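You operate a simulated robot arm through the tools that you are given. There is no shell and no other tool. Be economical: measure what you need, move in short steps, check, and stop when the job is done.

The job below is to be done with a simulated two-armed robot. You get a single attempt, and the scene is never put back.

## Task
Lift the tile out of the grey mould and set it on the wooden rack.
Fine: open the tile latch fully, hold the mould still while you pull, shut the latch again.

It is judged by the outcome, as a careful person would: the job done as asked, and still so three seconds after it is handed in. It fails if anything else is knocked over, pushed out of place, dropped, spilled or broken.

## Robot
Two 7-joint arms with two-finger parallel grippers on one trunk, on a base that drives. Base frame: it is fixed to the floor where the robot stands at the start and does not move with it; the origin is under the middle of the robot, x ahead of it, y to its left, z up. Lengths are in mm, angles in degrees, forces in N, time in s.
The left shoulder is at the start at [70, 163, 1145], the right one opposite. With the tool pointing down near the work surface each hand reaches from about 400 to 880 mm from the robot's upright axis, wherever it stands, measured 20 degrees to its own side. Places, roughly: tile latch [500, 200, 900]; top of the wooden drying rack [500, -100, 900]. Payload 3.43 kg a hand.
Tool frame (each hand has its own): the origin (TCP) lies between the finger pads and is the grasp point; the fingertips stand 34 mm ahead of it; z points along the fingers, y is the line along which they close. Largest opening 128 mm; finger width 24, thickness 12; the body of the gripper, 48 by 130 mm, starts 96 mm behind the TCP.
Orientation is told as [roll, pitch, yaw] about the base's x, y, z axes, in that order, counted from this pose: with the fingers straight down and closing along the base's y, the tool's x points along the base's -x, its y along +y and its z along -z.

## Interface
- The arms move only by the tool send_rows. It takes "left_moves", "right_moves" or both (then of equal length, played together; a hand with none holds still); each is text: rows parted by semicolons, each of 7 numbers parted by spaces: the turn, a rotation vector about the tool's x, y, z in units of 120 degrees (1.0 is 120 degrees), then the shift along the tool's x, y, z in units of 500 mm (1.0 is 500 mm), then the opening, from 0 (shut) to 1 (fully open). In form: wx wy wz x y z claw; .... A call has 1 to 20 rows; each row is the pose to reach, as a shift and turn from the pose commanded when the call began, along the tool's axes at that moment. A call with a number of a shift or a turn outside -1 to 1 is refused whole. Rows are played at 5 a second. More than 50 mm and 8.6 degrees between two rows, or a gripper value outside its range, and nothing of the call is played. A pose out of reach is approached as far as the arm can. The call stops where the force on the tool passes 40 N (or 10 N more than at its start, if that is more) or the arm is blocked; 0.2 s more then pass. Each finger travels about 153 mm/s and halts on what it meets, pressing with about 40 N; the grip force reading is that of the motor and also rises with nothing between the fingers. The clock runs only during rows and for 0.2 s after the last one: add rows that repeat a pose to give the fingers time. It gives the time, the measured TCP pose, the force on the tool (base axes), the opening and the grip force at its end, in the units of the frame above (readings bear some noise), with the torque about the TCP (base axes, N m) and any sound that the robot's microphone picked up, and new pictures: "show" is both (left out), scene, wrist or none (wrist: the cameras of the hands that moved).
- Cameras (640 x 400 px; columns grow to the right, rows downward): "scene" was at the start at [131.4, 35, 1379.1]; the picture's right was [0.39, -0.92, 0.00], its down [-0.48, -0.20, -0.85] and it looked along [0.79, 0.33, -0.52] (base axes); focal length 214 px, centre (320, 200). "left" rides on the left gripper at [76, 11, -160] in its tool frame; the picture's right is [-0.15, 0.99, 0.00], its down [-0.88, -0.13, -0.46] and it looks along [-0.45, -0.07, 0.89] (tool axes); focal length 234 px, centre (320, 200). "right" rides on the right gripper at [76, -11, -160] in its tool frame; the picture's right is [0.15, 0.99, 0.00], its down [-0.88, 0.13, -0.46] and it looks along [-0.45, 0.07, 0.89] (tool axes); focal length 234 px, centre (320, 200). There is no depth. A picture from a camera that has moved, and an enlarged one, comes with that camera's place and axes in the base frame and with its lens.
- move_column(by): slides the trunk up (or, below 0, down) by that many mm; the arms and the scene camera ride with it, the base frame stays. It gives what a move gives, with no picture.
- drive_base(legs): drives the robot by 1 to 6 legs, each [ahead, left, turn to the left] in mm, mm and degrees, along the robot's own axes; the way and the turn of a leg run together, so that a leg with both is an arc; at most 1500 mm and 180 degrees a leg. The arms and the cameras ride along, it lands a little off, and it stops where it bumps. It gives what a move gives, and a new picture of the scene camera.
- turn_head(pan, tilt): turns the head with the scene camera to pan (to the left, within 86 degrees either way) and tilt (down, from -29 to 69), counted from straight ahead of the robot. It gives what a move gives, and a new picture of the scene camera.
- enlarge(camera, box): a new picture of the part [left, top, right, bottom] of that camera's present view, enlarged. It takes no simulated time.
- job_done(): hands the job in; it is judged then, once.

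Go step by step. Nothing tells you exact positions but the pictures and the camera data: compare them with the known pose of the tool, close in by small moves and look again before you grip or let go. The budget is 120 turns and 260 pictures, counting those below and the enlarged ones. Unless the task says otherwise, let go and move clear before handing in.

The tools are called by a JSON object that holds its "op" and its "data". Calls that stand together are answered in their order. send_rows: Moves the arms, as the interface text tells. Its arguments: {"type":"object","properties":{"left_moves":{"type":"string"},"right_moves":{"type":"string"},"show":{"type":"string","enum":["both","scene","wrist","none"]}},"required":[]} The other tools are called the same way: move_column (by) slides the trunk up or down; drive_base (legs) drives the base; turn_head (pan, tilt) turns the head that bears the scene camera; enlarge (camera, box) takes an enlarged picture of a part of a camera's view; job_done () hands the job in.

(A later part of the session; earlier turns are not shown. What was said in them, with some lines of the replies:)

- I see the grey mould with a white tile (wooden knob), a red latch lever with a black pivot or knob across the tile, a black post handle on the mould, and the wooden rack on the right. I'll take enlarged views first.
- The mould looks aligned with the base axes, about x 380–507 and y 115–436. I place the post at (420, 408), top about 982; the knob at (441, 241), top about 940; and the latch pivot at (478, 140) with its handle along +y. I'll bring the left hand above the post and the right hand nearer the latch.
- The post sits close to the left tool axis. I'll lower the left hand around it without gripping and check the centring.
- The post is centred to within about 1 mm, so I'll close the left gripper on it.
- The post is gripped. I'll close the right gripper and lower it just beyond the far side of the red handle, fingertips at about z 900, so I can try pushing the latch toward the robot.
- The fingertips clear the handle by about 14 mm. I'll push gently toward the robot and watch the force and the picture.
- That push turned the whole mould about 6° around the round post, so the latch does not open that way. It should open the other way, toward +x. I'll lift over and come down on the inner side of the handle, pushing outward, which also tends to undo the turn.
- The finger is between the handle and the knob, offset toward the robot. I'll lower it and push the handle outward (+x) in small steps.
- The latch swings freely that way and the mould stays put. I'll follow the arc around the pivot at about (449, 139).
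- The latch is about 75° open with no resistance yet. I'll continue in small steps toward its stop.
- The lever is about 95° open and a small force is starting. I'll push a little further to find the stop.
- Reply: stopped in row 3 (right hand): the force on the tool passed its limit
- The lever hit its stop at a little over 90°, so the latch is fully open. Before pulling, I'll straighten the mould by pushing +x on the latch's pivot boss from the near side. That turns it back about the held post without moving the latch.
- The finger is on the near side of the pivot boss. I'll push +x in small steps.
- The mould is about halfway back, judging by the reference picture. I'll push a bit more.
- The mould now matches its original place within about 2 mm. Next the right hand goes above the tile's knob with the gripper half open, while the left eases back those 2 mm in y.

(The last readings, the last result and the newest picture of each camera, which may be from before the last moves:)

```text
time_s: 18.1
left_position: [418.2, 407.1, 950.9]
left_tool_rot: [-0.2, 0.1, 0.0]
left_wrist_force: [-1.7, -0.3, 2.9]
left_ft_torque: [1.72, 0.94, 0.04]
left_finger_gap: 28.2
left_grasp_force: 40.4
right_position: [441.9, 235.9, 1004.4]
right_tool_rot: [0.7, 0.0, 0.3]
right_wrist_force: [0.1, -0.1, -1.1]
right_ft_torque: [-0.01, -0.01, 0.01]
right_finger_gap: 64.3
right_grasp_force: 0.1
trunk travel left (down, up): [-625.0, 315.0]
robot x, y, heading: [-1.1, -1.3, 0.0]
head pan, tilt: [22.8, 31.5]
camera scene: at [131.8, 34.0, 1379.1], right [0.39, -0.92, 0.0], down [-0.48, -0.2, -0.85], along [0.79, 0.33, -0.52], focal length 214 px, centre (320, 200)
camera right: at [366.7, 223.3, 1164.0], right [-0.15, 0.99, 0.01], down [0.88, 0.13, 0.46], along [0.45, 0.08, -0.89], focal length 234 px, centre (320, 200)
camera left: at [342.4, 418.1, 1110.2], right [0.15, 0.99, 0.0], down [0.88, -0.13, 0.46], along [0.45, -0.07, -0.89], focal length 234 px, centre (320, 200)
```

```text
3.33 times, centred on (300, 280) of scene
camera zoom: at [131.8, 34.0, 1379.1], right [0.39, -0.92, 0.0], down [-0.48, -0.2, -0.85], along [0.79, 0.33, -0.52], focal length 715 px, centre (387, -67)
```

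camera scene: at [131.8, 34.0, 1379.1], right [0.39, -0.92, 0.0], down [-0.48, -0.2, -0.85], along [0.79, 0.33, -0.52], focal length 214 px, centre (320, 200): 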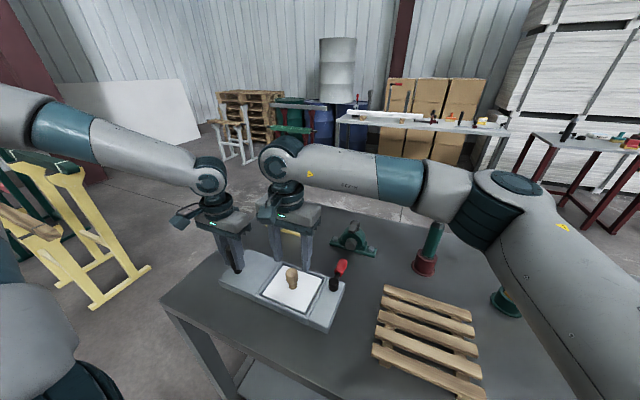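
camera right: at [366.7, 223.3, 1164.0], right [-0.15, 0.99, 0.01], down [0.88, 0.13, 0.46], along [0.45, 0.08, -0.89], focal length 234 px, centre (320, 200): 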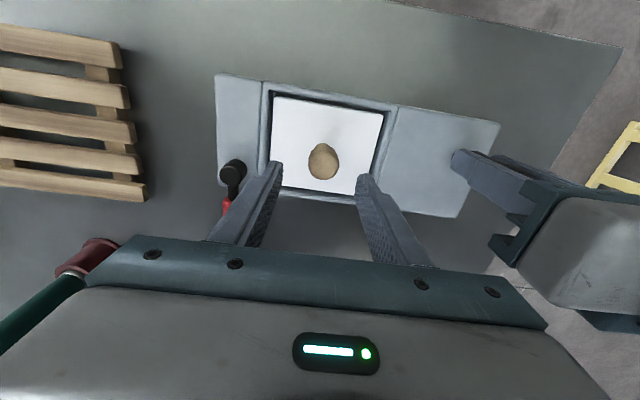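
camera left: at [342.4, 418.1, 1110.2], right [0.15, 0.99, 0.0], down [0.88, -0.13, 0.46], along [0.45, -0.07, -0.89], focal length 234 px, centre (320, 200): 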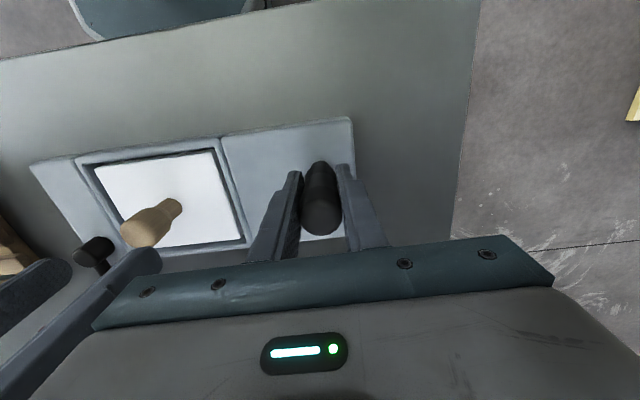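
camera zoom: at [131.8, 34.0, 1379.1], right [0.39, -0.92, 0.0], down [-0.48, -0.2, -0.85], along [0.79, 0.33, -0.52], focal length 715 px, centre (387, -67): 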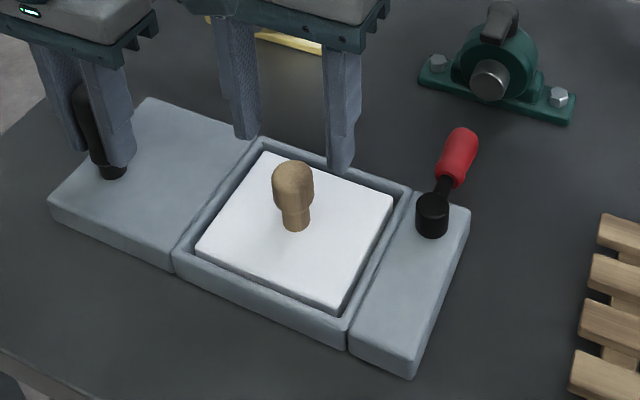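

The knob is about 4 mm to +y of the gripper axis. I'll correct that, straighten the small roll, and descend around the knob.

{"op": "send_rows", "data": {"right_moves": "0.0058 0 0 0.002 0.008 0 0.5; 0.0058 0 0 0.002 0.008 0.07 0.5; 0.0058 0 0 0.002 0.008 0.12 0.5; 0.0058 0 0 0.002 0.008 0.144 0.5; 0.0058 0 0 0.002 0.008 0.144 0.4", "show": "none"}}

{"op": "enlarge", "data": {"camera": "right", "box": [220, 120, 420, 245]}}

{"op": "enlarge", "data": {"camera": "scene", "box": [220, 220, 380, 340]}}

```text
time_s: 19.4
left_position: [419.5, 407.0, 950.9]
left_tool_rot: [-0.3, -0.1, 0.0]
left_wrist_force: [-3.1, -1.1, -0.1]
left_ft_torque: [1.5, 0.8, 0.12]
left_finger_gap: 28.1
left_grasp_force: 40.4
right_position: [440.4, 242.0, 932.8]
right_tool_rot: [-0.1, 0.1, 0.2]
right_wrist_force: [-0.2, 0.1, -0.4]
right_ft_torque: [-0.02, 0.03, 0.0]
right_finger_gap: 51.2
right_grasp_force: 0.1
trunk travel left (down, up): [-625.0, 315.0]
robot x, y, heading: [2.7, 1.6, -0.3]
head pan, tilt: [22.8, 31.5]
```

```text
3.20 times, centred on (320, 182) of right
camera zoom: at [365.2, 230.3, 1091.7], right [-0.15, 0.99, 0.0], down [0.88, 0.13, 0.45], along [0.45, 0.07, -0.89], focal length 749 px, centre (320, 256)
```

zoom: 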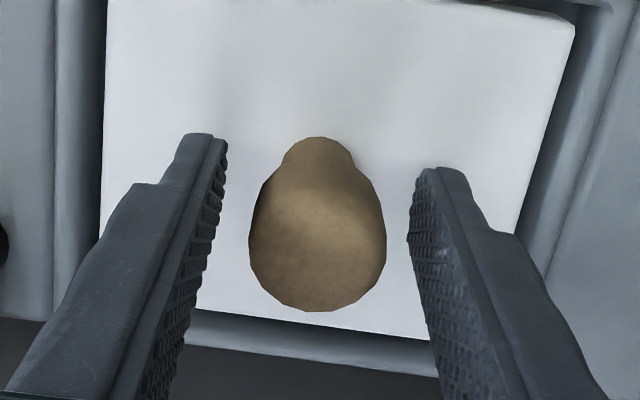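

```text
3.33 times, centred on (300, 280) of scene
camera zoom: at [131.2, 34.9, 1379.1], right [0.39, -0.92, 0.0], down [-0.48, -0.2, -0.85], along [0.79, 0.33, -0.52], focal length 715 px, centre (387, -67)
```

zoom: 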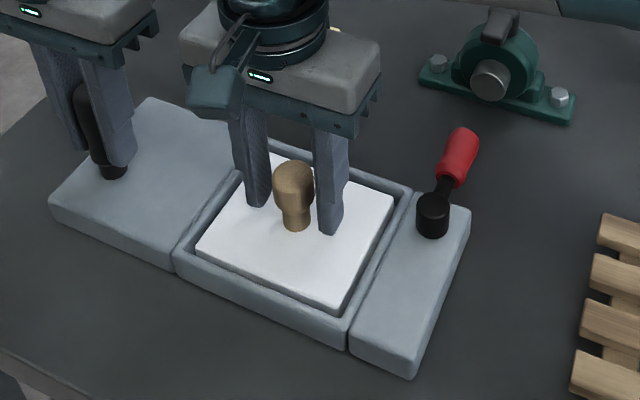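

The knob is centred between the fingers, so I'll close on it.

{"op": "send_rows", "data": {"right_moves": "0 0 0 0 0 0 0.3; 0 0 0 0 0 0 0.22; 0 0 0 0 0 0 0.15; 0 0 0 0 0 0 0.05; 0 0 0 0 0 0 0; 0 0 0 0 0 0 0", "show": "none"}}

```text
time_s: 20.8
left_position: [419.6, 407.2, 951.0]
left_tool_rot: [-0.3, -0.1, 0.1]
left_wrist_force: [1.1, 1.0, -0.2]
left_ft_torque: [1.28, 0.38, 0.03]
left_finger_gap: 28.0
left_grasp_force: 39.7
right_position: [440.4, 240.2, 933.2]
right_tool_rot: [-0.1, 0.1, 0.2]
right_wrist_force: [0.6, -0.3, 0.0]
right_ft_torque: [-0.03, 0.06, -0.03]
right_finger_gap: 32.8
right_grasp_force: 39.5
trunk travel left (down, up): [-625.0, 315.0]
robot x, y, heading: [-1.0, 0.4, 0.1]
head pan, tilt: [22.8, 31.5]
heard: snap
```

I heard a snap while closing, so I'll look before pulling.

{"op": "enlarge", "data": {"camera": "right", "box": [180, 60, 460, 235]}}

{"op": "enlarge", "data": {"camera": "scene", "box": [220, 220, 380, 340]}}

```text
2.29 times, centred on (320, 148) of right
camera zoom: at [365.6, 230.4, 1091.9], right [-0.15, 0.99, 0.0], down [0.88, 0.13, 0.45], along [0.45, 0.07, -0.89], focal length 535 px, centre (320, 320)
```

zoom: 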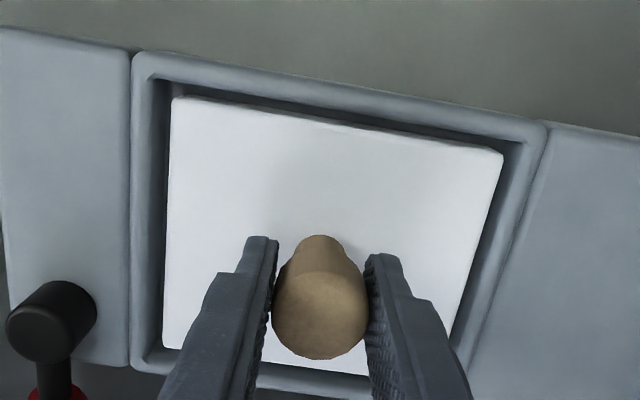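

```text
3.33 times, centred on (300, 280) of scene
camera zoom: at [131.8, 35.1, 1379.1], right [0.39, -0.92, 0.0], down [-0.48, -0.2, -0.85], along [0.79, 0.33, -0.52], focal length 715 px, centre (387, -67)
```

zoom: 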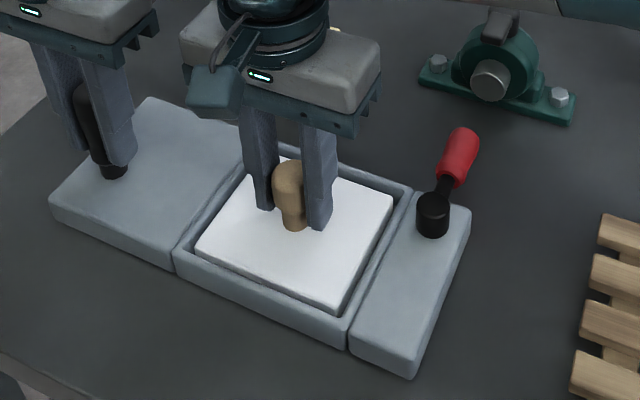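

Nothing looks damaged; the tile may simply have come free of its bed. I'll pull straight up slowly while the left hand holds the mould.

{"op": "send_rows", "data": {"right_moves": "0 0 0 0 0 -0.006 0; 0 0 0 0 0 -0.012 0; 0 0 0 0 0 -0.018 0; 0 0 0 0 0 -0.028 0; 0 0 0 0 0 -0.04 0; 0 0 0 0 0 -0.06 0; 0 0 0 0 0 -0.08 0", "show": "scene"}}

{"op": "enlarge", "data": {"camera": "scene", "box": [220, 220, 380, 340]}}

```text
time_s: 22.4
left_position: [420.1, 407.3, 950.3]
left_tool_rot: [-0.4, 0.0, 0.0]
left_wrist_force: [1.1, 0.3, 0.8]
left_ft_torque: [1.14, 0.35, -0.12]
left_finger_gap: 28.1
left_grasp_force: 40.0
right_position: [440.5, 241.1, 973.2]
right_tool_rot: [-0.2, 0.2, 0.2]
right_wrist_force: [0.3, 0.2, -3.3]
right_ft_torque: [0.03, -0.04, -0.01]
right_finger_gap: 33.1
right_grasp_force: 39.4
trunk travel left (down, up): [-625.0, 315.0]
robot x, y, heading: [2.5, -3.7, -0.1]
head pan, tilt: [22.8, 31.5]
camera scene: at [131.8, 35.0, 1379.1], right [0.39, -0.92, 0.0], down [-0.48, -0.2, -0.85], along [0.79, 0.33, -0.52], focal length 214 px, centre (320, 200)
```

scene: 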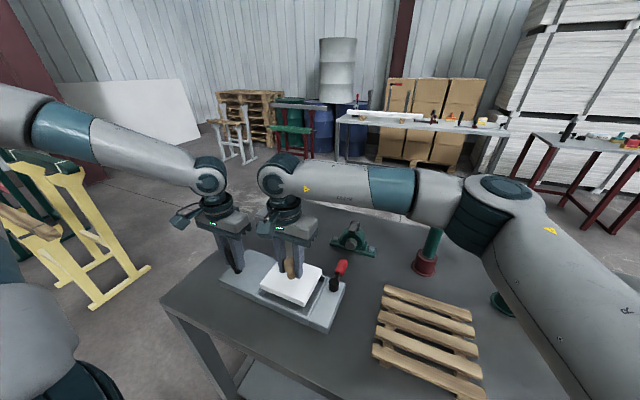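

```text
3.33 times, centred on (300, 280) of scene
camera zoom: at [131.8, 35.0, 1379.1], right [0.39, -0.92, 0.0], down [-0.48, -0.2, -0.85], along [0.79, 0.33, -0.52], focal length 715 px, centre (387, -67)
```

zoom: 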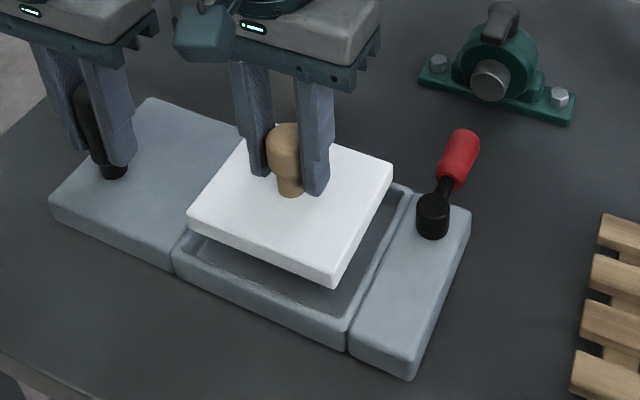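

The tile is out cleanly. I take the rack as x 370–530, y −178 to 22, slat tops near z 895, and I'll carry the tile high over to its middle.

{"op": "send_rows", "data": {"right_moves": "0 0 0 0 0 -0.05 0; 0 0 0 0 0 -0.1 0; 0 0 0 0 -0.05 -0.1 0; 0 0 0 0 -0.13 -0.1 0; 0 0 0 0 -0.21 -0.1 0; 0 0 0 0 -0.29 -0.1 0; 0 0 0 -0.005 -0.37 -0.1 0; 0 0 0 -0.01 -0.45 -0.1 0; 0 0 0 -0.015 -0.53 -0.1 0; 0 0 0 -0.02 -0.6 -0.1 0; 0 0 0 -0.02 -0.63 -0.1 0; 0 0 0 -0.02 -0.63 -0.1 0"}}

{"op": "enlarge", "data": {"camera": "scene", "box": [340, 220, 520, 340]}}

```text
time_s: 24.9
left_position: [419.8, 406.8, 950.7]
left_tool_rot: [-0.3, -0.2, -0.1]
left_wrist_force: [-0.1, -0.3, -0.5]
left_ft_torque: [0.86, 0.15, 0.04]
left_finger_gap: 28.3
left_grasp_force: 39.8
right_position: [451.7, -72.7, 1023.4]
right_tool_rot: [0.0, 0.1, 0.3]
right_wrist_force: [0.1, -0.2, -3.5]
right_ft_torque: [-0.02, 0.0, 0.0]
right_finger_gap: 32.8
right_grasp_force: 40.2
trunk travel left (down, up): [-625.0, 315.0]
robot x, y, heading: [4.3, 0.5, 0.1]
head pan, tilt: [22.8, 31.5]
camera scene: at [131.8, 35.0, 1379.1], right [0.39, -0.92, 0.0], down [-0.48, -0.2, -0.85], along [0.79, 0.33, -0.52], focal length 214 px, centre (320, 200)
camera right: at [375.5, -84.3, 1182.4], right [-0.15, 0.99, 0.0], down [0.88, 0.13, 0.45], along [0.45, 0.07, -0.89], focal length 234 px, centre (320, 200)
```

scene: 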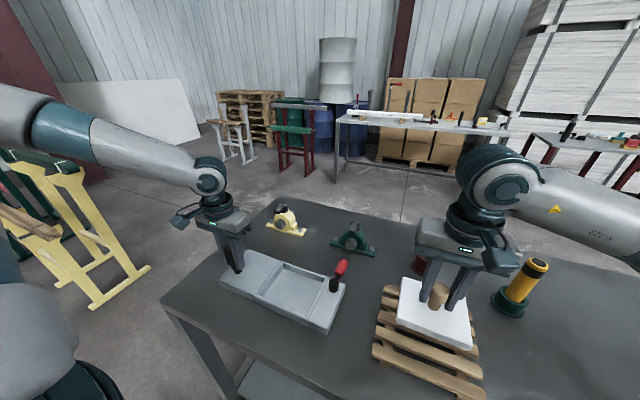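
right: 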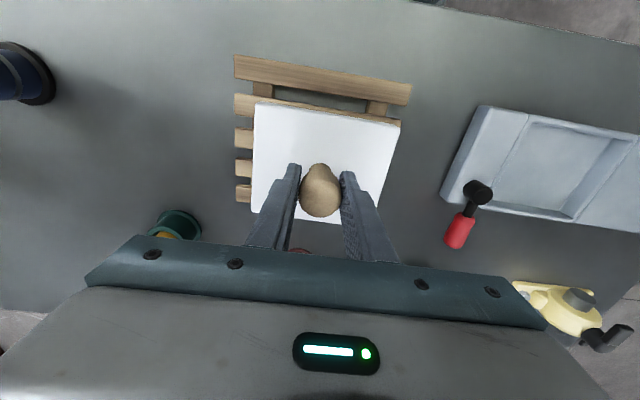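

```text
3.33 times, centred on (430, 280) of scene
camera zoom: at [131.8, 35.0, 1379.1], right [0.39, -0.92, 0.0], down [-0.48, -0.2, -0.85], along [0.79, 0.33, -0.52], focal length 715 px, centre (-47, -67)
```

zoom: 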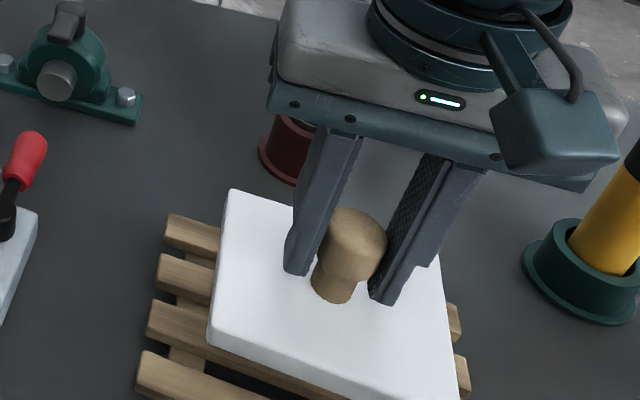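

The tile is over the middle of the rack. I'll lower most of the way and look.

{"op": "send_rows", "data": {"right_moves": "0 0 0 0 -0.008 0.04 0; 0 0 0 0 -0.008 0.08 0; 0 0 0 0 -0.008 0.1 0; 0 0 0 0 -0.008 0.104 0", "show": "none"}}

{"op": "enlarge", "data": {"camera": "scene", "box": [360, 260, 520, 380]}}

```text
time_s: 25.9
left_position: [418.6, 406.0, 950.4]
left_tool_rot: [-0.4, -0.1, 0.1]
left_wrist_force: [-0.1, 0.6, 0.0]
left_ft_torque: [0.92, 0.04, 0.0]
left_finger_gap: 27.8
left_grasp_force: 39.4
right_position: [452.5, -77.2, 971.2]
right_tool_rot: [-0.1, 0.0, 0.2]
right_wrist_force: [-1.0, -0.2, -3.1]
right_ft_torque: [0.0, 0.0, -0.01]
right_finger_gap: 33.0
right_grasp_force: 39.8
trunk travel left (down, up): [-625.0, 315.0]
robot x, y, heading: [-0.0, 0.9, -0.1]
head pan, tilt: [22.8, 31.5]
```

```text
3.33 times, centred on (440, 320) of scene
camera zoom: at [131.9, 35.0, 1379.1], right [0.39, -0.92, 0.0], down [-0.48, -0.2, -0.85], along [0.79, 0.33, -0.52], focal length 715 px, centre (-80, -200)
```

zoom: 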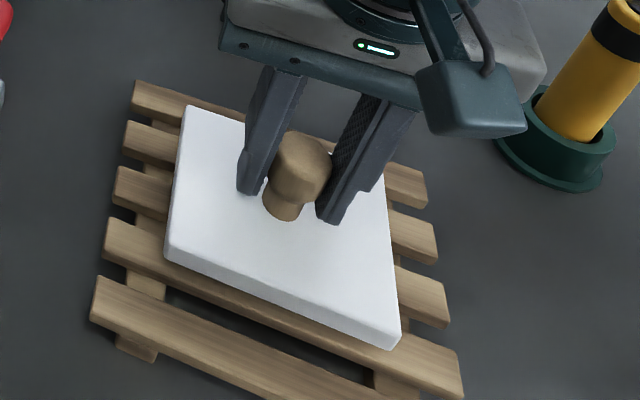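

The tile is well placed and still slightly above the slats. I'll lower it by small steps, watching the force.

{"op": "send_rows", "data": {"right_moves": "0 0 0 0 0 0.006 0; 0 0 0 0 0 0.012 0; 0 0 0 0 0 0.018 0; 0 0 0 0 0 0.024 0", "show": "none"}}

```text
time_s: 26.9
left_position: [420.0, 407.1, 949.7]
left_tool_rot: [-0.3, -0.1, -0.1]
left_wrist_force: [0.0, -0.3, -0.7]
left_ft_torque: [1.0, -0.07, 0.06]
left_finger_gap: 28.0
left_grasp_force: 40.5
right_position: [451.6, -76.2, 958.9]
right_tool_rot: [-0.1, 0.1, 0.2]
right_wrist_force: [0.2, -0.1, -3.5]
right_ft_torque: [0.01, 0.01, 0.0]
right_finger_gap: 32.9
right_grasp_force: 40.4
trunk travel left (down, up): [-625.0, 315.0]
robot x, y, heading: [0.6, -2.7, 0.0]
head pan, tilt: [22.8, 31.5]
```

{"op": "send_rows", "data": {"right_moves": "0 0 0 0 0 0.005 0; 0 0 0 0 0 0.01 0; 0 0 0 0 0 0.015 0", "show": "none"}}

{"op": "enlarge", "data": {"camera": "scene", "box": [360, 260, 520, 380]}}

```text
time_s: 27.8
left_position: [420.1, 405.8, 950.1]
left_tool_rot: [-0.3, -0.2, 0.0]
left_wrist_force: [-0.4, -1.5, 0.5]
left_ft_torque: [0.86, 0.25, -0.02]
left_finger_gap: 28.0
left_grasp_force: 39.5
right_position: [451.2, -76.8, 954.3]
right_tool_rot: [-0.1, -0.1, 0.2]
right_wrist_force: [3.4, -1.5, 17.6]
right_ft_torque: [-0.15, 0.82, 0.07]
right_finger_gap: 32.9
right_grasp_force: 39.8
trunk travel left (down, up): [-625.0, 315.0]
robot x, y, heading: [3.3, -1.7, 0.0]
head pan, tilt: [22.8, 31.5]
```

```text
3.33 times, centred on (440, 320) of scene
camera zoom: at [131.2, 35.2, 1379.5], right [0.39, -0.92, 0.0], down [-0.48, -0.2, -0.85], along [0.79, 0.33, -0.52], focal length 715 px, centre (-80, -200)
```

zoom: 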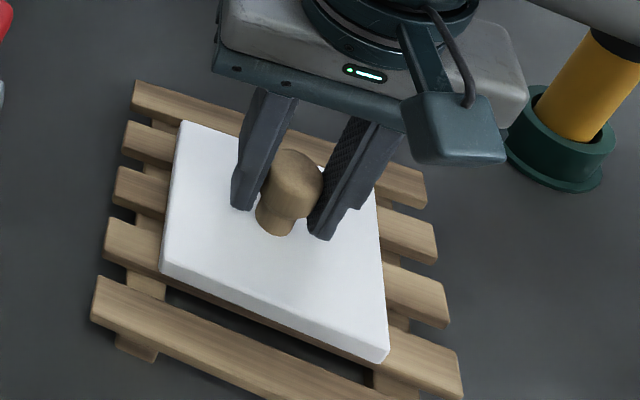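

The tile is resting on the slats. I'll ease off 2 mm, open the fingers, and rise clear.

{"op": "send_rows", "data": {"right_moves": "0 0 0 0 0 -0.003 0; 0 0 0 0 0 -0.003 0; 0 0 0 0 0 -0.003 0.28; 0 0 0 0 0 -0.003 0.35; 0 0 0 0 0 -0.003 0.5; 0 0 0 0 0 -0.003 0.5; 0 0 0 0 0 -0.06 0.5; 0 0 0 0 0 -0.14 0.5; 0 0 0 0 0 -0.18 0.5"}}

{"op": "enlarge", "data": {"camera": "scene", "box": [360, 260, 520, 380]}}

{"op": "enlarge", "data": {"camera": "scene", "box": [220, 220, 380, 340]}}

```text
time_s: 29.8
left_position: [420.2, 405.7, 950.9]
left_tool_rot: [-0.3, 0.0, 0.0]
left_wrist_force: [0.8, -1.8, 0.4]
left_ft_torque: [0.85, -0.24, -0.18]
left_finger_gap: 28.0
left_grasp_force: 40.5
right_position: [450.7, -76.6, 1042.5]
right_tool_rot: [-0.1, 0.1, 0.1]
right_wrist_force: [0.3, -0.1, 0.3]
right_ft_torque: [-0.01, -0.03, 0.01]
right_finger_gap: 64.0
right_grasp_force: 0.0
trunk travel left (down, up): [-625.0, 315.0]
robot x, y, heading: [1.1, -1.5, -0.1]
head pan, tilt: [22.8, 31.5]
camera scene: at [131.3, 34.5, 1379.1], right [0.39, -0.92, 0.0], down [-0.48, -0.2, -0.85], along [0.79, 0.33, -0.52], focal length 214 px, centre (320, 200)
camera right: at [375.1, -88.4, 1201.4], right [-0.15, 0.99, 0.0], down [0.88, 0.13, 0.45], along [0.45, 0.07, -0.89], focal length 234 px, centre (320, 200)
```

scene: 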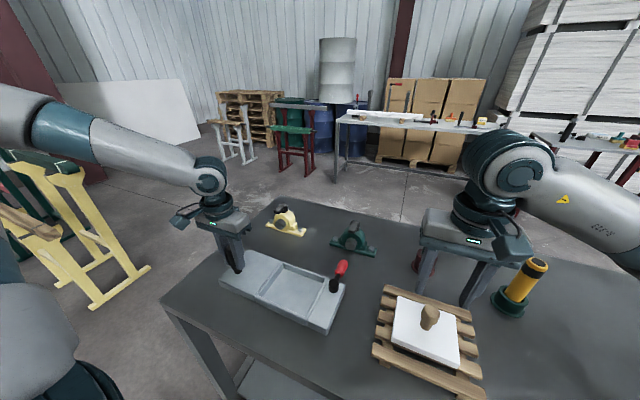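
right: 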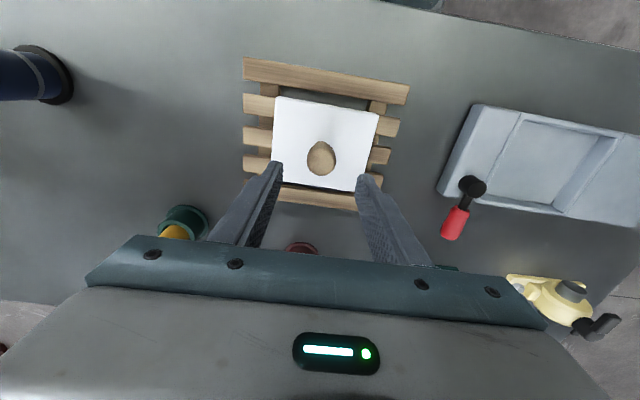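

```text
3.33 times, centred on (440, 320) of scene
camera zoom: at [131.3, 34.5, 1379.1], right [0.39, -0.92, 0.0], down [-0.48, -0.2, -0.85], along [0.79, 0.33, -0.52], focal length 715 px, centre (-80, -200)
```

zoom: 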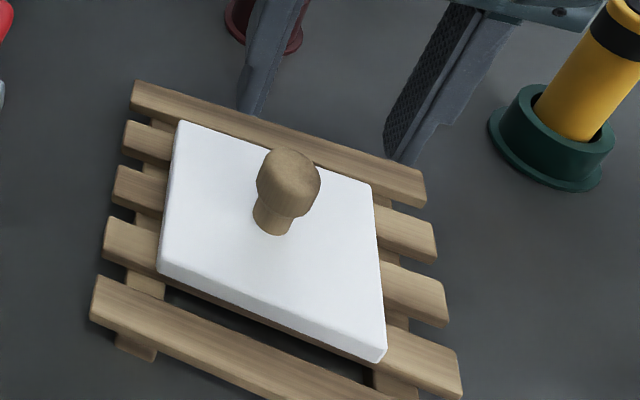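

```text
3.33 times, centred on (300, 280) of scene
camera zoom: at [131.3, 34.5, 1379.1], right [0.39, -0.92, 0.0], down [-0.48, -0.2, -0.85], along [0.79, 0.33, -0.52], focal length 715 px, centre (387, -67)
```

zoom: 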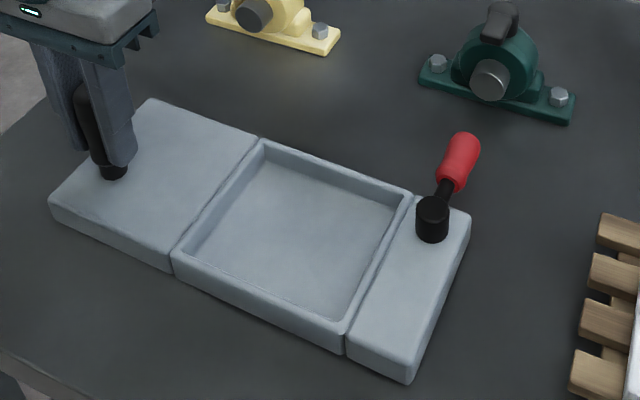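

The tile sits flat on the rack and the mould is in place. To shut the latch, I'll bring the closed right fingers down on the −y side of the open lever.

{"op": "send_rows", "data": {"right_moves": "0 0 0 -0.04 0.08 0 0.3; 0 0 0 -0.08 0.16 0 0; 0 0 0 -0.12 0.24 0 0; 0 0 0 -0.162 0.32 0 0; 0 0 0 -0.162 0.337 0.05 0; 0 0 0 -0.162 0.337 0.13 0; 0 0 0 -0.162 0.337 0.2 0; 0 0 0 -0.162 0.337 0.217 0", "show": "wrist"}}

{"op": "enlarge", "data": {"camera": "scene", "box": [220, 220, 380, 340]}}

```text
time_s: 31.6
left_position: [420.4, 406.0, 950.4]
left_tool_rot: [-0.3, -0.1, 0.0]
left_wrist_force: [-0.1, -0.2, 0.0]
left_ft_torque: [1.07, -0.17, -0.03]
left_finger_gap: 28.1
left_grasp_force: 40.1
right_position: [531.3, 91.2, 932.9]
right_tool_rot: [0.0, 0.1, 0.1]
right_wrist_force: [-0.6, -0.6, -0.6]
right_ft_torque: [0.03, -0.01, 0.0]
right_finger_gap: 0.0
right_grasp_force: 33.0
trunk travel left (down, up): [-625.0, 315.0]
robot x, y, heading: [0.0, -3.1, 0.0]
head pan, tilt: [22.8, 31.5]
camera right: at [456.2, 80.5, 1091.4], right [-0.15, 0.99, 0.0], down [0.88, 0.13, 0.45], along [0.45, 0.07, -0.89], focal length 234 px, centre (320, 200)
```

right: 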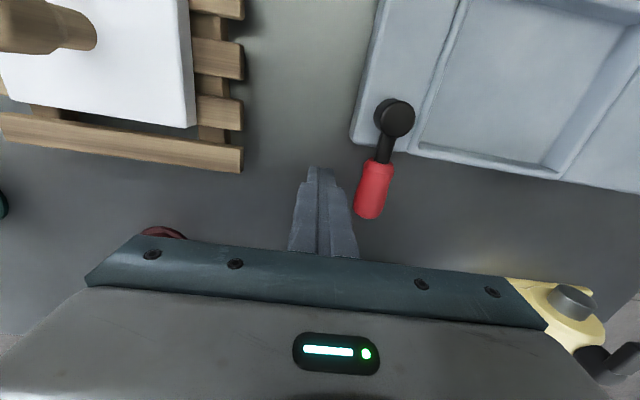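

```text
3.33 times, centred on (300, 280) of scene
camera zoom: at [131.5, 35.0, 1379.1], right [0.39, -0.92, 0.0], down [-0.48, -0.2, -0.85], along [0.79, 0.33, -0.52], focal length 715 px, centre (387, -67)
```

zoom: 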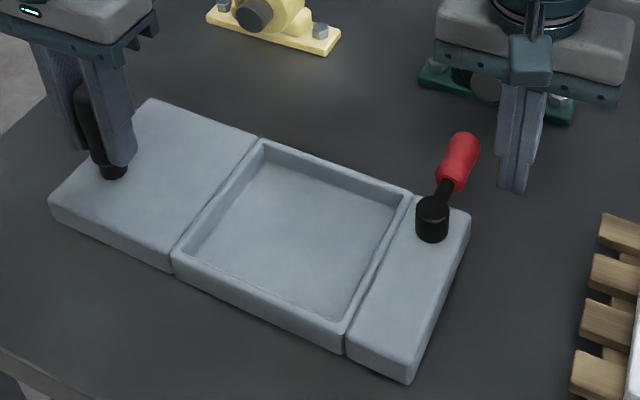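

The lever points along +x and my finger is about 25 mm to its −y side. I'll sweep it back along the arc to about 30° short of closed.

{"op": "send_rows", "data": {"right_moves": "0 0 0 -0.004 0.024 0 0; 0 0 0 -0.008 0.048 0 0; 0 0 0 -0.014 0.07 0 0; 0 0 0 -0.018 0.092 0 0; 0 0 0 -0.016 0.114 0 0; 0 0 0 -0.012 0.136 0 0; 0 0 0 -0.004 0.158 0 0; 0 0 0 0.008 0.176 0 0", "show": "wrist"}}

{"op": "enlarge", "data": {"camera": "scene", "box": [220, 220, 380, 340]}}

```text
time_s: 33.4
left_position: [419.7, 406.9, 950.1]
left_tool_rot: [-0.2, 0.0, 0.0]
left_wrist_force: [0.4, 0.4, -0.2]
left_ft_torque: [0.96, 0.02, 0.07]
left_finger_gap: 28.0
left_grasp_force: 39.9
right_position: [525.7, 178.6, 933.5]
right_tool_rot: [-0.2, 0.1, 0.2]
right_wrist_force: [0.8, -0.1, 0.8]
right_ft_torque: [0.02, 0.01, 0.02]
right_finger_gap: 0.1
right_grasp_force: 32.9
trunk travel left (down, up): [-625.0, 315.0]
robot x, y, heading: [0.7, -2.3, 0.2]
head pan, tilt: [22.8, 31.5]
camera right: at [451.8, 168.3, 1092.1], right [-0.15, 0.99, 0.0], down [0.88, 0.13, 0.45], along [0.45, 0.07, -0.89], focal length 234 px, centre (320, 200)
```

right: 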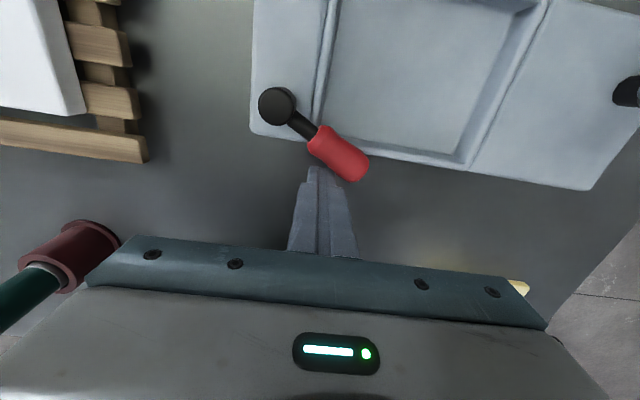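

```text
3.33 times, centred on (300, 280) of scene
camera zoom: at [131.4, 35.1, 1379.1], right [0.39, -0.92, 0.0], down [-0.48, -0.2, -0.85], along [0.79, 0.33, -0.52], focal length 715 px, centre (387, -67)
```

zoom: 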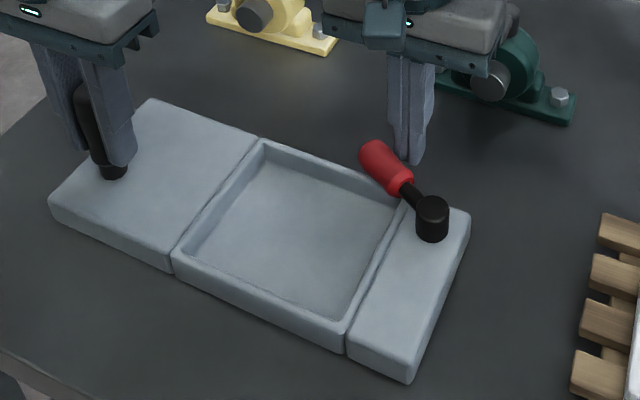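

It's turning well. I'll bring it to about 5° short of closed.

{"op": "send_rows", "data": {"right_moves": "0 0 0 0.007 0.01 0 0; 0 0 0 0.014 0.018 0 0; 0 0 0 0.023 0.026 0 0; 0 0 0 0.032 0.032 0 0; 0 0 0 0.042 0.038 0 0", "show": "wrist"}}

{"op": "enlarge", "data": {"camera": "scene", "box": [220, 220, 380, 340]}}

```text
time_s: 34.5
left_position: [419.9, 406.0, 951.2]
left_tool_rot: [-0.2, -0.2, -0.1]
left_wrist_force: [-0.3, 0.9, -0.1]
left_ft_torque: [1.07, -0.03, -0.06]
left_finger_gap: 27.9
left_grasp_force: 40.1
right_position: [505.4, 198.1, 930.9]
right_tool_rot: [-0.1, 0.1, 0.2]
right_wrist_force: [-1.0, 0.5, -0.4]
right_ft_torque: [0.03, 0.02, 0.0]
right_finger_gap: 0.0
right_grasp_force: 33.0
trunk travel left (down, up): [-625.0, 315.0]
robot x, y, heading: [0.3, -5.2, 0.1]
head pan, tilt: [22.8, 31.5]
camera right: at [430.3, 187.3, 1092.1], right [-0.15, 0.99, 0.0], down [0.88, 0.13, 0.45], along [0.45, 0.07, -0.89], focal length 234 px, centre (320, 200)
```

right: 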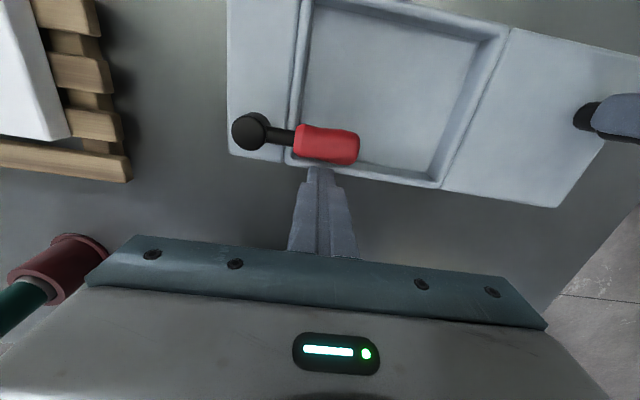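

```text
3.33 times, centred on (300, 280) of scene
camera zoom: at [131.3, 35.1, 1379.2], right [0.39, -0.92, 0.0], down [-0.48, -0.2, -0.85], along [0.79, 0.33, -0.52], focal length 715 px, centre (387, -67)
```

zoom: 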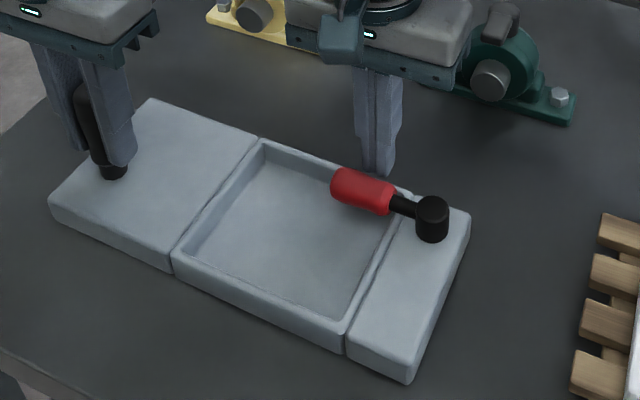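

The lever looks parallel to the mould again, as at the start. I'll nudge it 2–4 mm more to seat it at its stop, watching the force.

{"op": "send_rows", "data": {"right_moves": "0 0 0 0.003 0.001 0 0; 0 0 0 0.006 0.001 0 0; 0 0 0 0.006 0.001 0 0", "show": "none"}}

{"op": "enlarge", "data": {"camera": "right", "box": [200, 60, 480, 235]}}

{"op": "enlarge", "data": {"camera": "scene", "box": [220, 220, 380, 340]}}

```text
time_s: 35.4
left_position: [418.7, 407.3, 952.2]
left_tool_rot: [-0.3, -0.1, 0.0]
left_wrist_force: [0.1, 0.3, -0.1]
left_ft_torque: [0.98, 0.03, 0.04]
left_finger_gap: 28.1
left_grasp_force: 40.4
right_position: [503.3, 197.1, 933.5]
right_tool_rot: [0.0, 0.1, 0.3]
right_wrist_force: [-0.5, -0.9, -0.2]
right_ft_torque: [-0.02, 0.0, 0.02]
right_finger_gap: 0.0
right_grasp_force: 33.1
trunk travel left (down, up): [-625.0, 315.0]
robot x, y, heading: [0.8, -2.9, -0.1]
head pan, tilt: [22.8, 31.5]
```

```text
2.29 times, centred on (340, 148) of right
camera zoom: at [427.4, 187.2, 1092.2], right [-0.15, 0.99, 0.0], down [0.88, 0.13, 0.45], along [0.45, 0.07, -0.89], focal length 535 px, centre (274, 320)
```

zoom: 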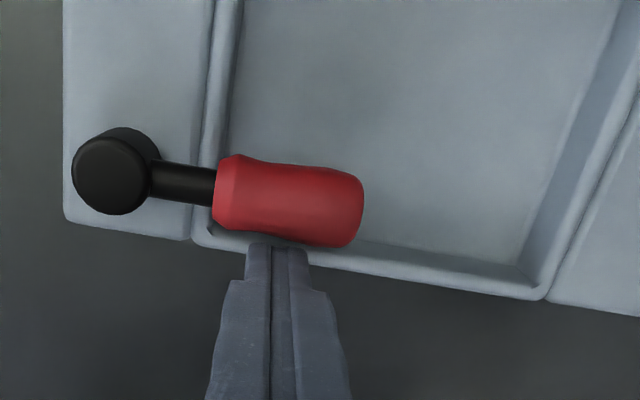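

```text
3.33 times, centred on (300, 280) of scene
camera zoom: at [131.4, 34.9, 1379.2], right [0.39, -0.92, 0.0], down [-0.48, -0.2, -0.85], along [0.79, 0.33, -0.52], focal length 715 px, centre (387, -67)
```

zoom: 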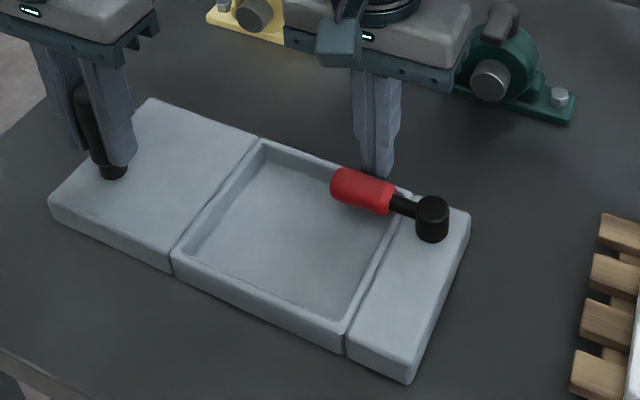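

It looks perhaps 1–2° short of the original angle, with no force yet. I'll nudge slightly more.

{"op": "send_rows", "data": {"right_moves": "0 0 0 0.003 0 0 0; 0 0 0 0.006 0 0 0; 0 0 0 0.006 0 0 0", "show": "none"}}

{"op": "enlarge", "data": {"camera": "right", "box": [200, 60, 480, 235]}}

```text
time_s: 36.1
left_position: [419.5, 406.7, 949.9]
left_tool_rot: [-0.3, -0.1, 0.0]
left_wrist_force: [0.4, 0.6, 1.5]
left_ft_torque: [1.02, 0.04, 0.0]
left_finger_gap: 28.0
left_grasp_force: 39.8
right_position: [501.5, 199.3, 932.5]
right_tool_rot: [0.1, 0.2, 0.2]
right_wrist_force: [0.3, 1.0, 0.4]
right_ft_torque: [0.01, 0.0, 0.04]
right_finger_gap: 0.1
right_grasp_force: 33.3
trunk travel left (down, up): [-625.0, 315.0]
robot x, y, heading: [2.6, 0.2, 0.0]
head pan, tilt: [22.8, 31.5]
```

```text
2.29 times, centred on (340, 148) of right
camera zoom: at [424.5, 187.6, 1092.1], right [-0.15, 0.99, 0.0], down [0.88, 0.13, 0.45], along [0.45, 0.07, -0.89], focal length 535 px, centre (274, 320)
```

zoom: 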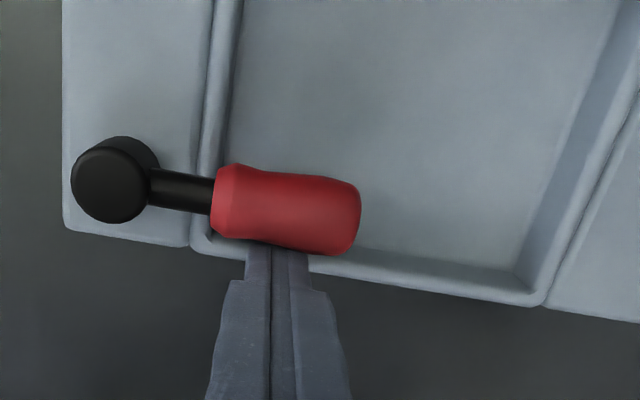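

{"op": "send_rows", "data": {"right_moves": "0 0 0 0.002 0 0 0; 0 0 0 0.004 0 0 0; 0 0 0 0.004 0 0 0", "show": "none"}}

{"op": "enlarge", "data": {"camera": "right", "box": [200, 60, 480, 235]}}

```text
time_s: 37.0
left_position: [419.6, 407.0, 951.6]
left_tool_rot: [-0.3, -0.1, 0.1]
left_wrist_force: [-1.9, 1.3, 2.4]
left_ft_torque: [0.9, -0.42, -0.42]
left_finger_gap: 28.2
left_grasp_force: 40.1
right_position: [498.0, 198.9, 932.8]
right_tool_rot: [-0.1, 0.2, 0.2]
right_wrist_force: [3.1, 0.2, -1.8]
right_ft_torque: [-0.03, -0.05, 0.0]
right_finger_gap: 0.1
right_grasp_force: 33.4
trunk travel left (down, up): [-625.0, 315.0]
robot x, y, heading: [-0.3, -6.4, 0.1]
head pan, tilt: [22.8, 31.5]
```

```text
2.29 times, centred on (340, 148) of right
camera zoom: at [422.4, 187.6, 1092.4], right [-0.15, 0.99, 0.0], down [0.88, 0.13, 0.45], along [0.45, 0.07, -0.89], focal length 535 px, centre (274, 320)
```

zoom: 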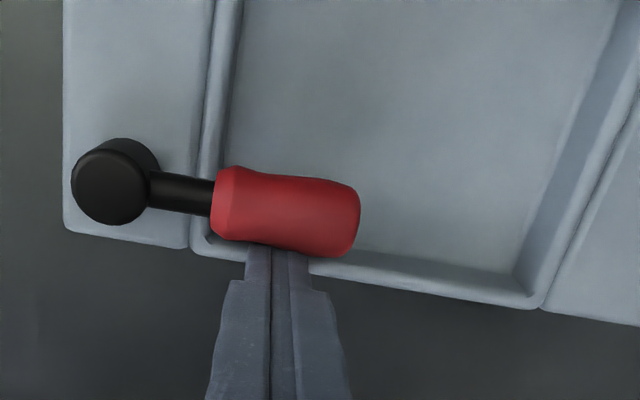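

The force has risen to 3 N with the lever at its original angle, so the latch is shut. The right hand backs off and rises, then I release the post.

{"op": "send_rows", "data": {"right_moves": "0 0 0 -0.04 0 0 0; 0 0 0 -0.04 0 -0.09 0; 0 0 0 -0.04 -0.04 -0.18 0; 0 0 0 -0.04 -0.1 -0.26 0; 0 0 0 -0.04 -0.1 -0.26 0", "show": "wrist"}}

{"op": "enlarge", "data": {"camera": "scene", "box": [220, 220, 380, 340]}}

```text
time_s: 38.1
left_position: [419.7, 405.0, 951.3]
left_tool_rot: [-0.4, -0.1, 0.0]
left_wrist_force: [-1.6, -2.0, -0.4]
left_ft_torque: [0.8, 0.0, -0.04]
left_finger_gap: 27.9
left_grasp_force: 39.9
right_position: [517.6, 148.8, 1062.8]
right_tool_rot: [0.0, 0.1, 0.2]
right_wrist_force: [-1.0, -0.8, -0.7]
right_ft_torque: [-0.01, 0.0, -0.01]
right_finger_gap: 0.2
right_grasp_force: 32.7
trunk travel left (down, up): [-625.0, 315.0]
robot x, y, heading: [-1.9, -1.3, -0.1]
head pan, tilt: [22.8, 31.5]
camera right: at [442.8, 137.5, 1222.1], right [-0.15, 0.99, 0.0], down [0.88, 0.13, 0.45], along [0.45, 0.07, -0.89], focal length 234 px, centre (320, 200)
```

right: 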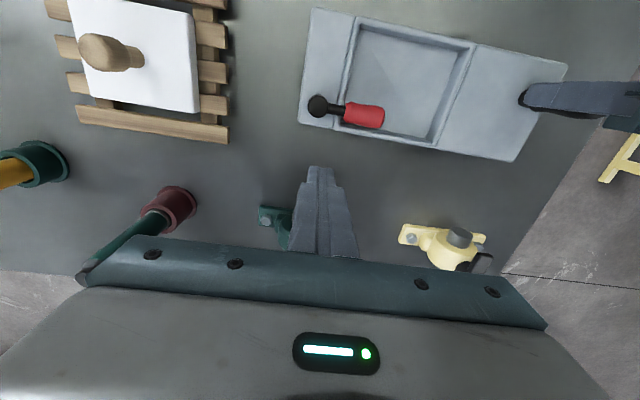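

```text
3.33 times, centred on (300, 280) of scene
camera zoom: at [131.1, 35.1, 1379.2], right [0.39, -0.92, 0.0], down [-0.48, -0.2, -0.85], along [0.79, 0.33, -0.52], focal length 715 px, centre (387, -67)
```

zoom: 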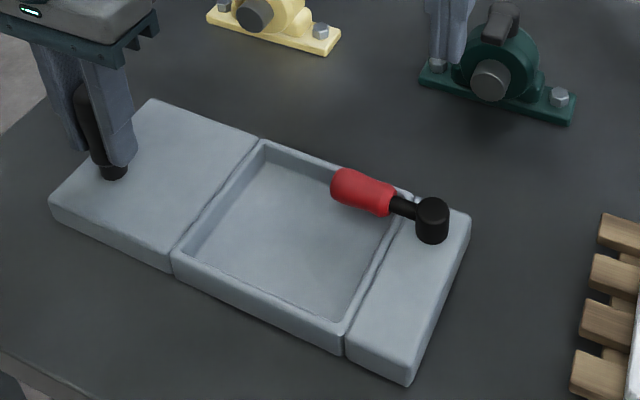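

The latch is shut and the mould is within a few mm of where it started. I'll open the left hand and rise straight off the post.

{"op": "send_rows", "data": {"left_moves": "0 0 0 0 0 0 0.3; 0 0 0 0 0 0 0.5; 0 0 0 0 0 0 0.6; 0 0 0 0 0 -0.08 0.6; 0 0 0 0 0 -0.17 0.6; 0 0 0 0 0 -0.26 0.6; 0 0 0 0 0 -0.34 0.6; 0 0 0 0 0 -0.34 0.6", "show": "scene"}}

{"op": "enlarge", "data": {"camera": "scene", "box": [200, 220, 520, 400]}}

```text
time_s: 40.0
left_position: [419.5, 407.8, 1121.2]
left_tool_rot: [-0.5, -0.1, -0.1]
left_wrist_force: [1.0, -0.2, -0.4]
left_ft_torque: [-0.01, 0.01, -0.01]
left_finger_gap: 76.8
left_grasp_force: 0.1
right_position: [518.8, 149.3, 1062.8]
right_tool_rot: [-0.1, 0.1, 0.2]
right_wrist_force: [1.2, -0.1, 0.5]
right_ft_torque: [-0.07, 0.03, 0.0]
right_finger_gap: 0.0
right_grasp_force: 33.2
trunk travel left (down, up): [-625.0, 315.0]
robot x, y, heading: [-0.5, 1.5, 0.2]
head pan, tilt: [22.8, 31.5]
camera scene: at [132.0, 35.6, 1379.0], right [0.39, -0.92, 0.0], down [-0.48, -0.2, -0.85], along [0.79, 0.33, -0.52], focal length 214 px, centre (320, 200)
```

scene: 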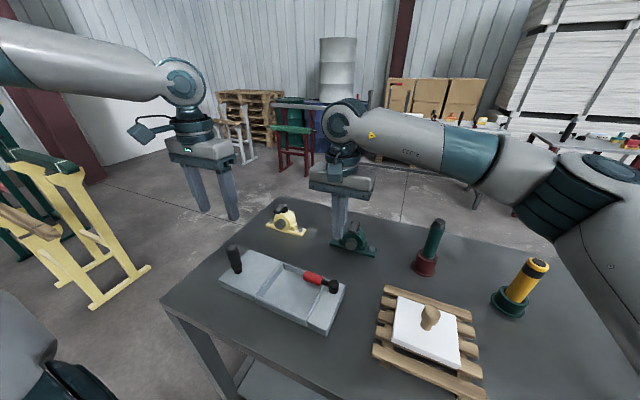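

```text
2.00 times, centred on (360, 310) of scene
camera zoom: at [132.0, 35.6, 1379.0], right [0.39, -0.92, 0.0], down [-0.48, -0.2, -0.85], along [0.79, 0.33, -0.52], focal length 429 px, centre (240, -20)
```

zoom: 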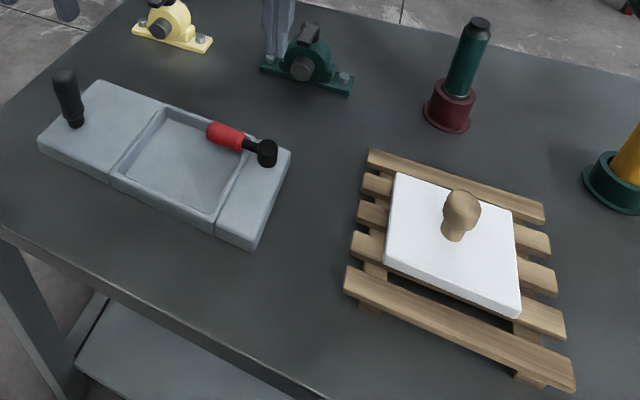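

The tile rests on the rack, the latch is shut, the mould stands close to its starting place, and both hands are clear. I'm handing the job in.

{"op": "job_done", "data": {}}

```text
The job is handed in.
```

The tile is on the wooden rack and the latch is shut again, but the mould did not stay completely still. My first push on the latch went the wrong way and turned the mould about 6° around the held post. I pushed it back before pulling, and it ended about 5 mm and 1° from where it started.

The latch was opened to its stop before the pull. There was a snap sound as I gripped the tile's knob, but I saw no damage afterwards.
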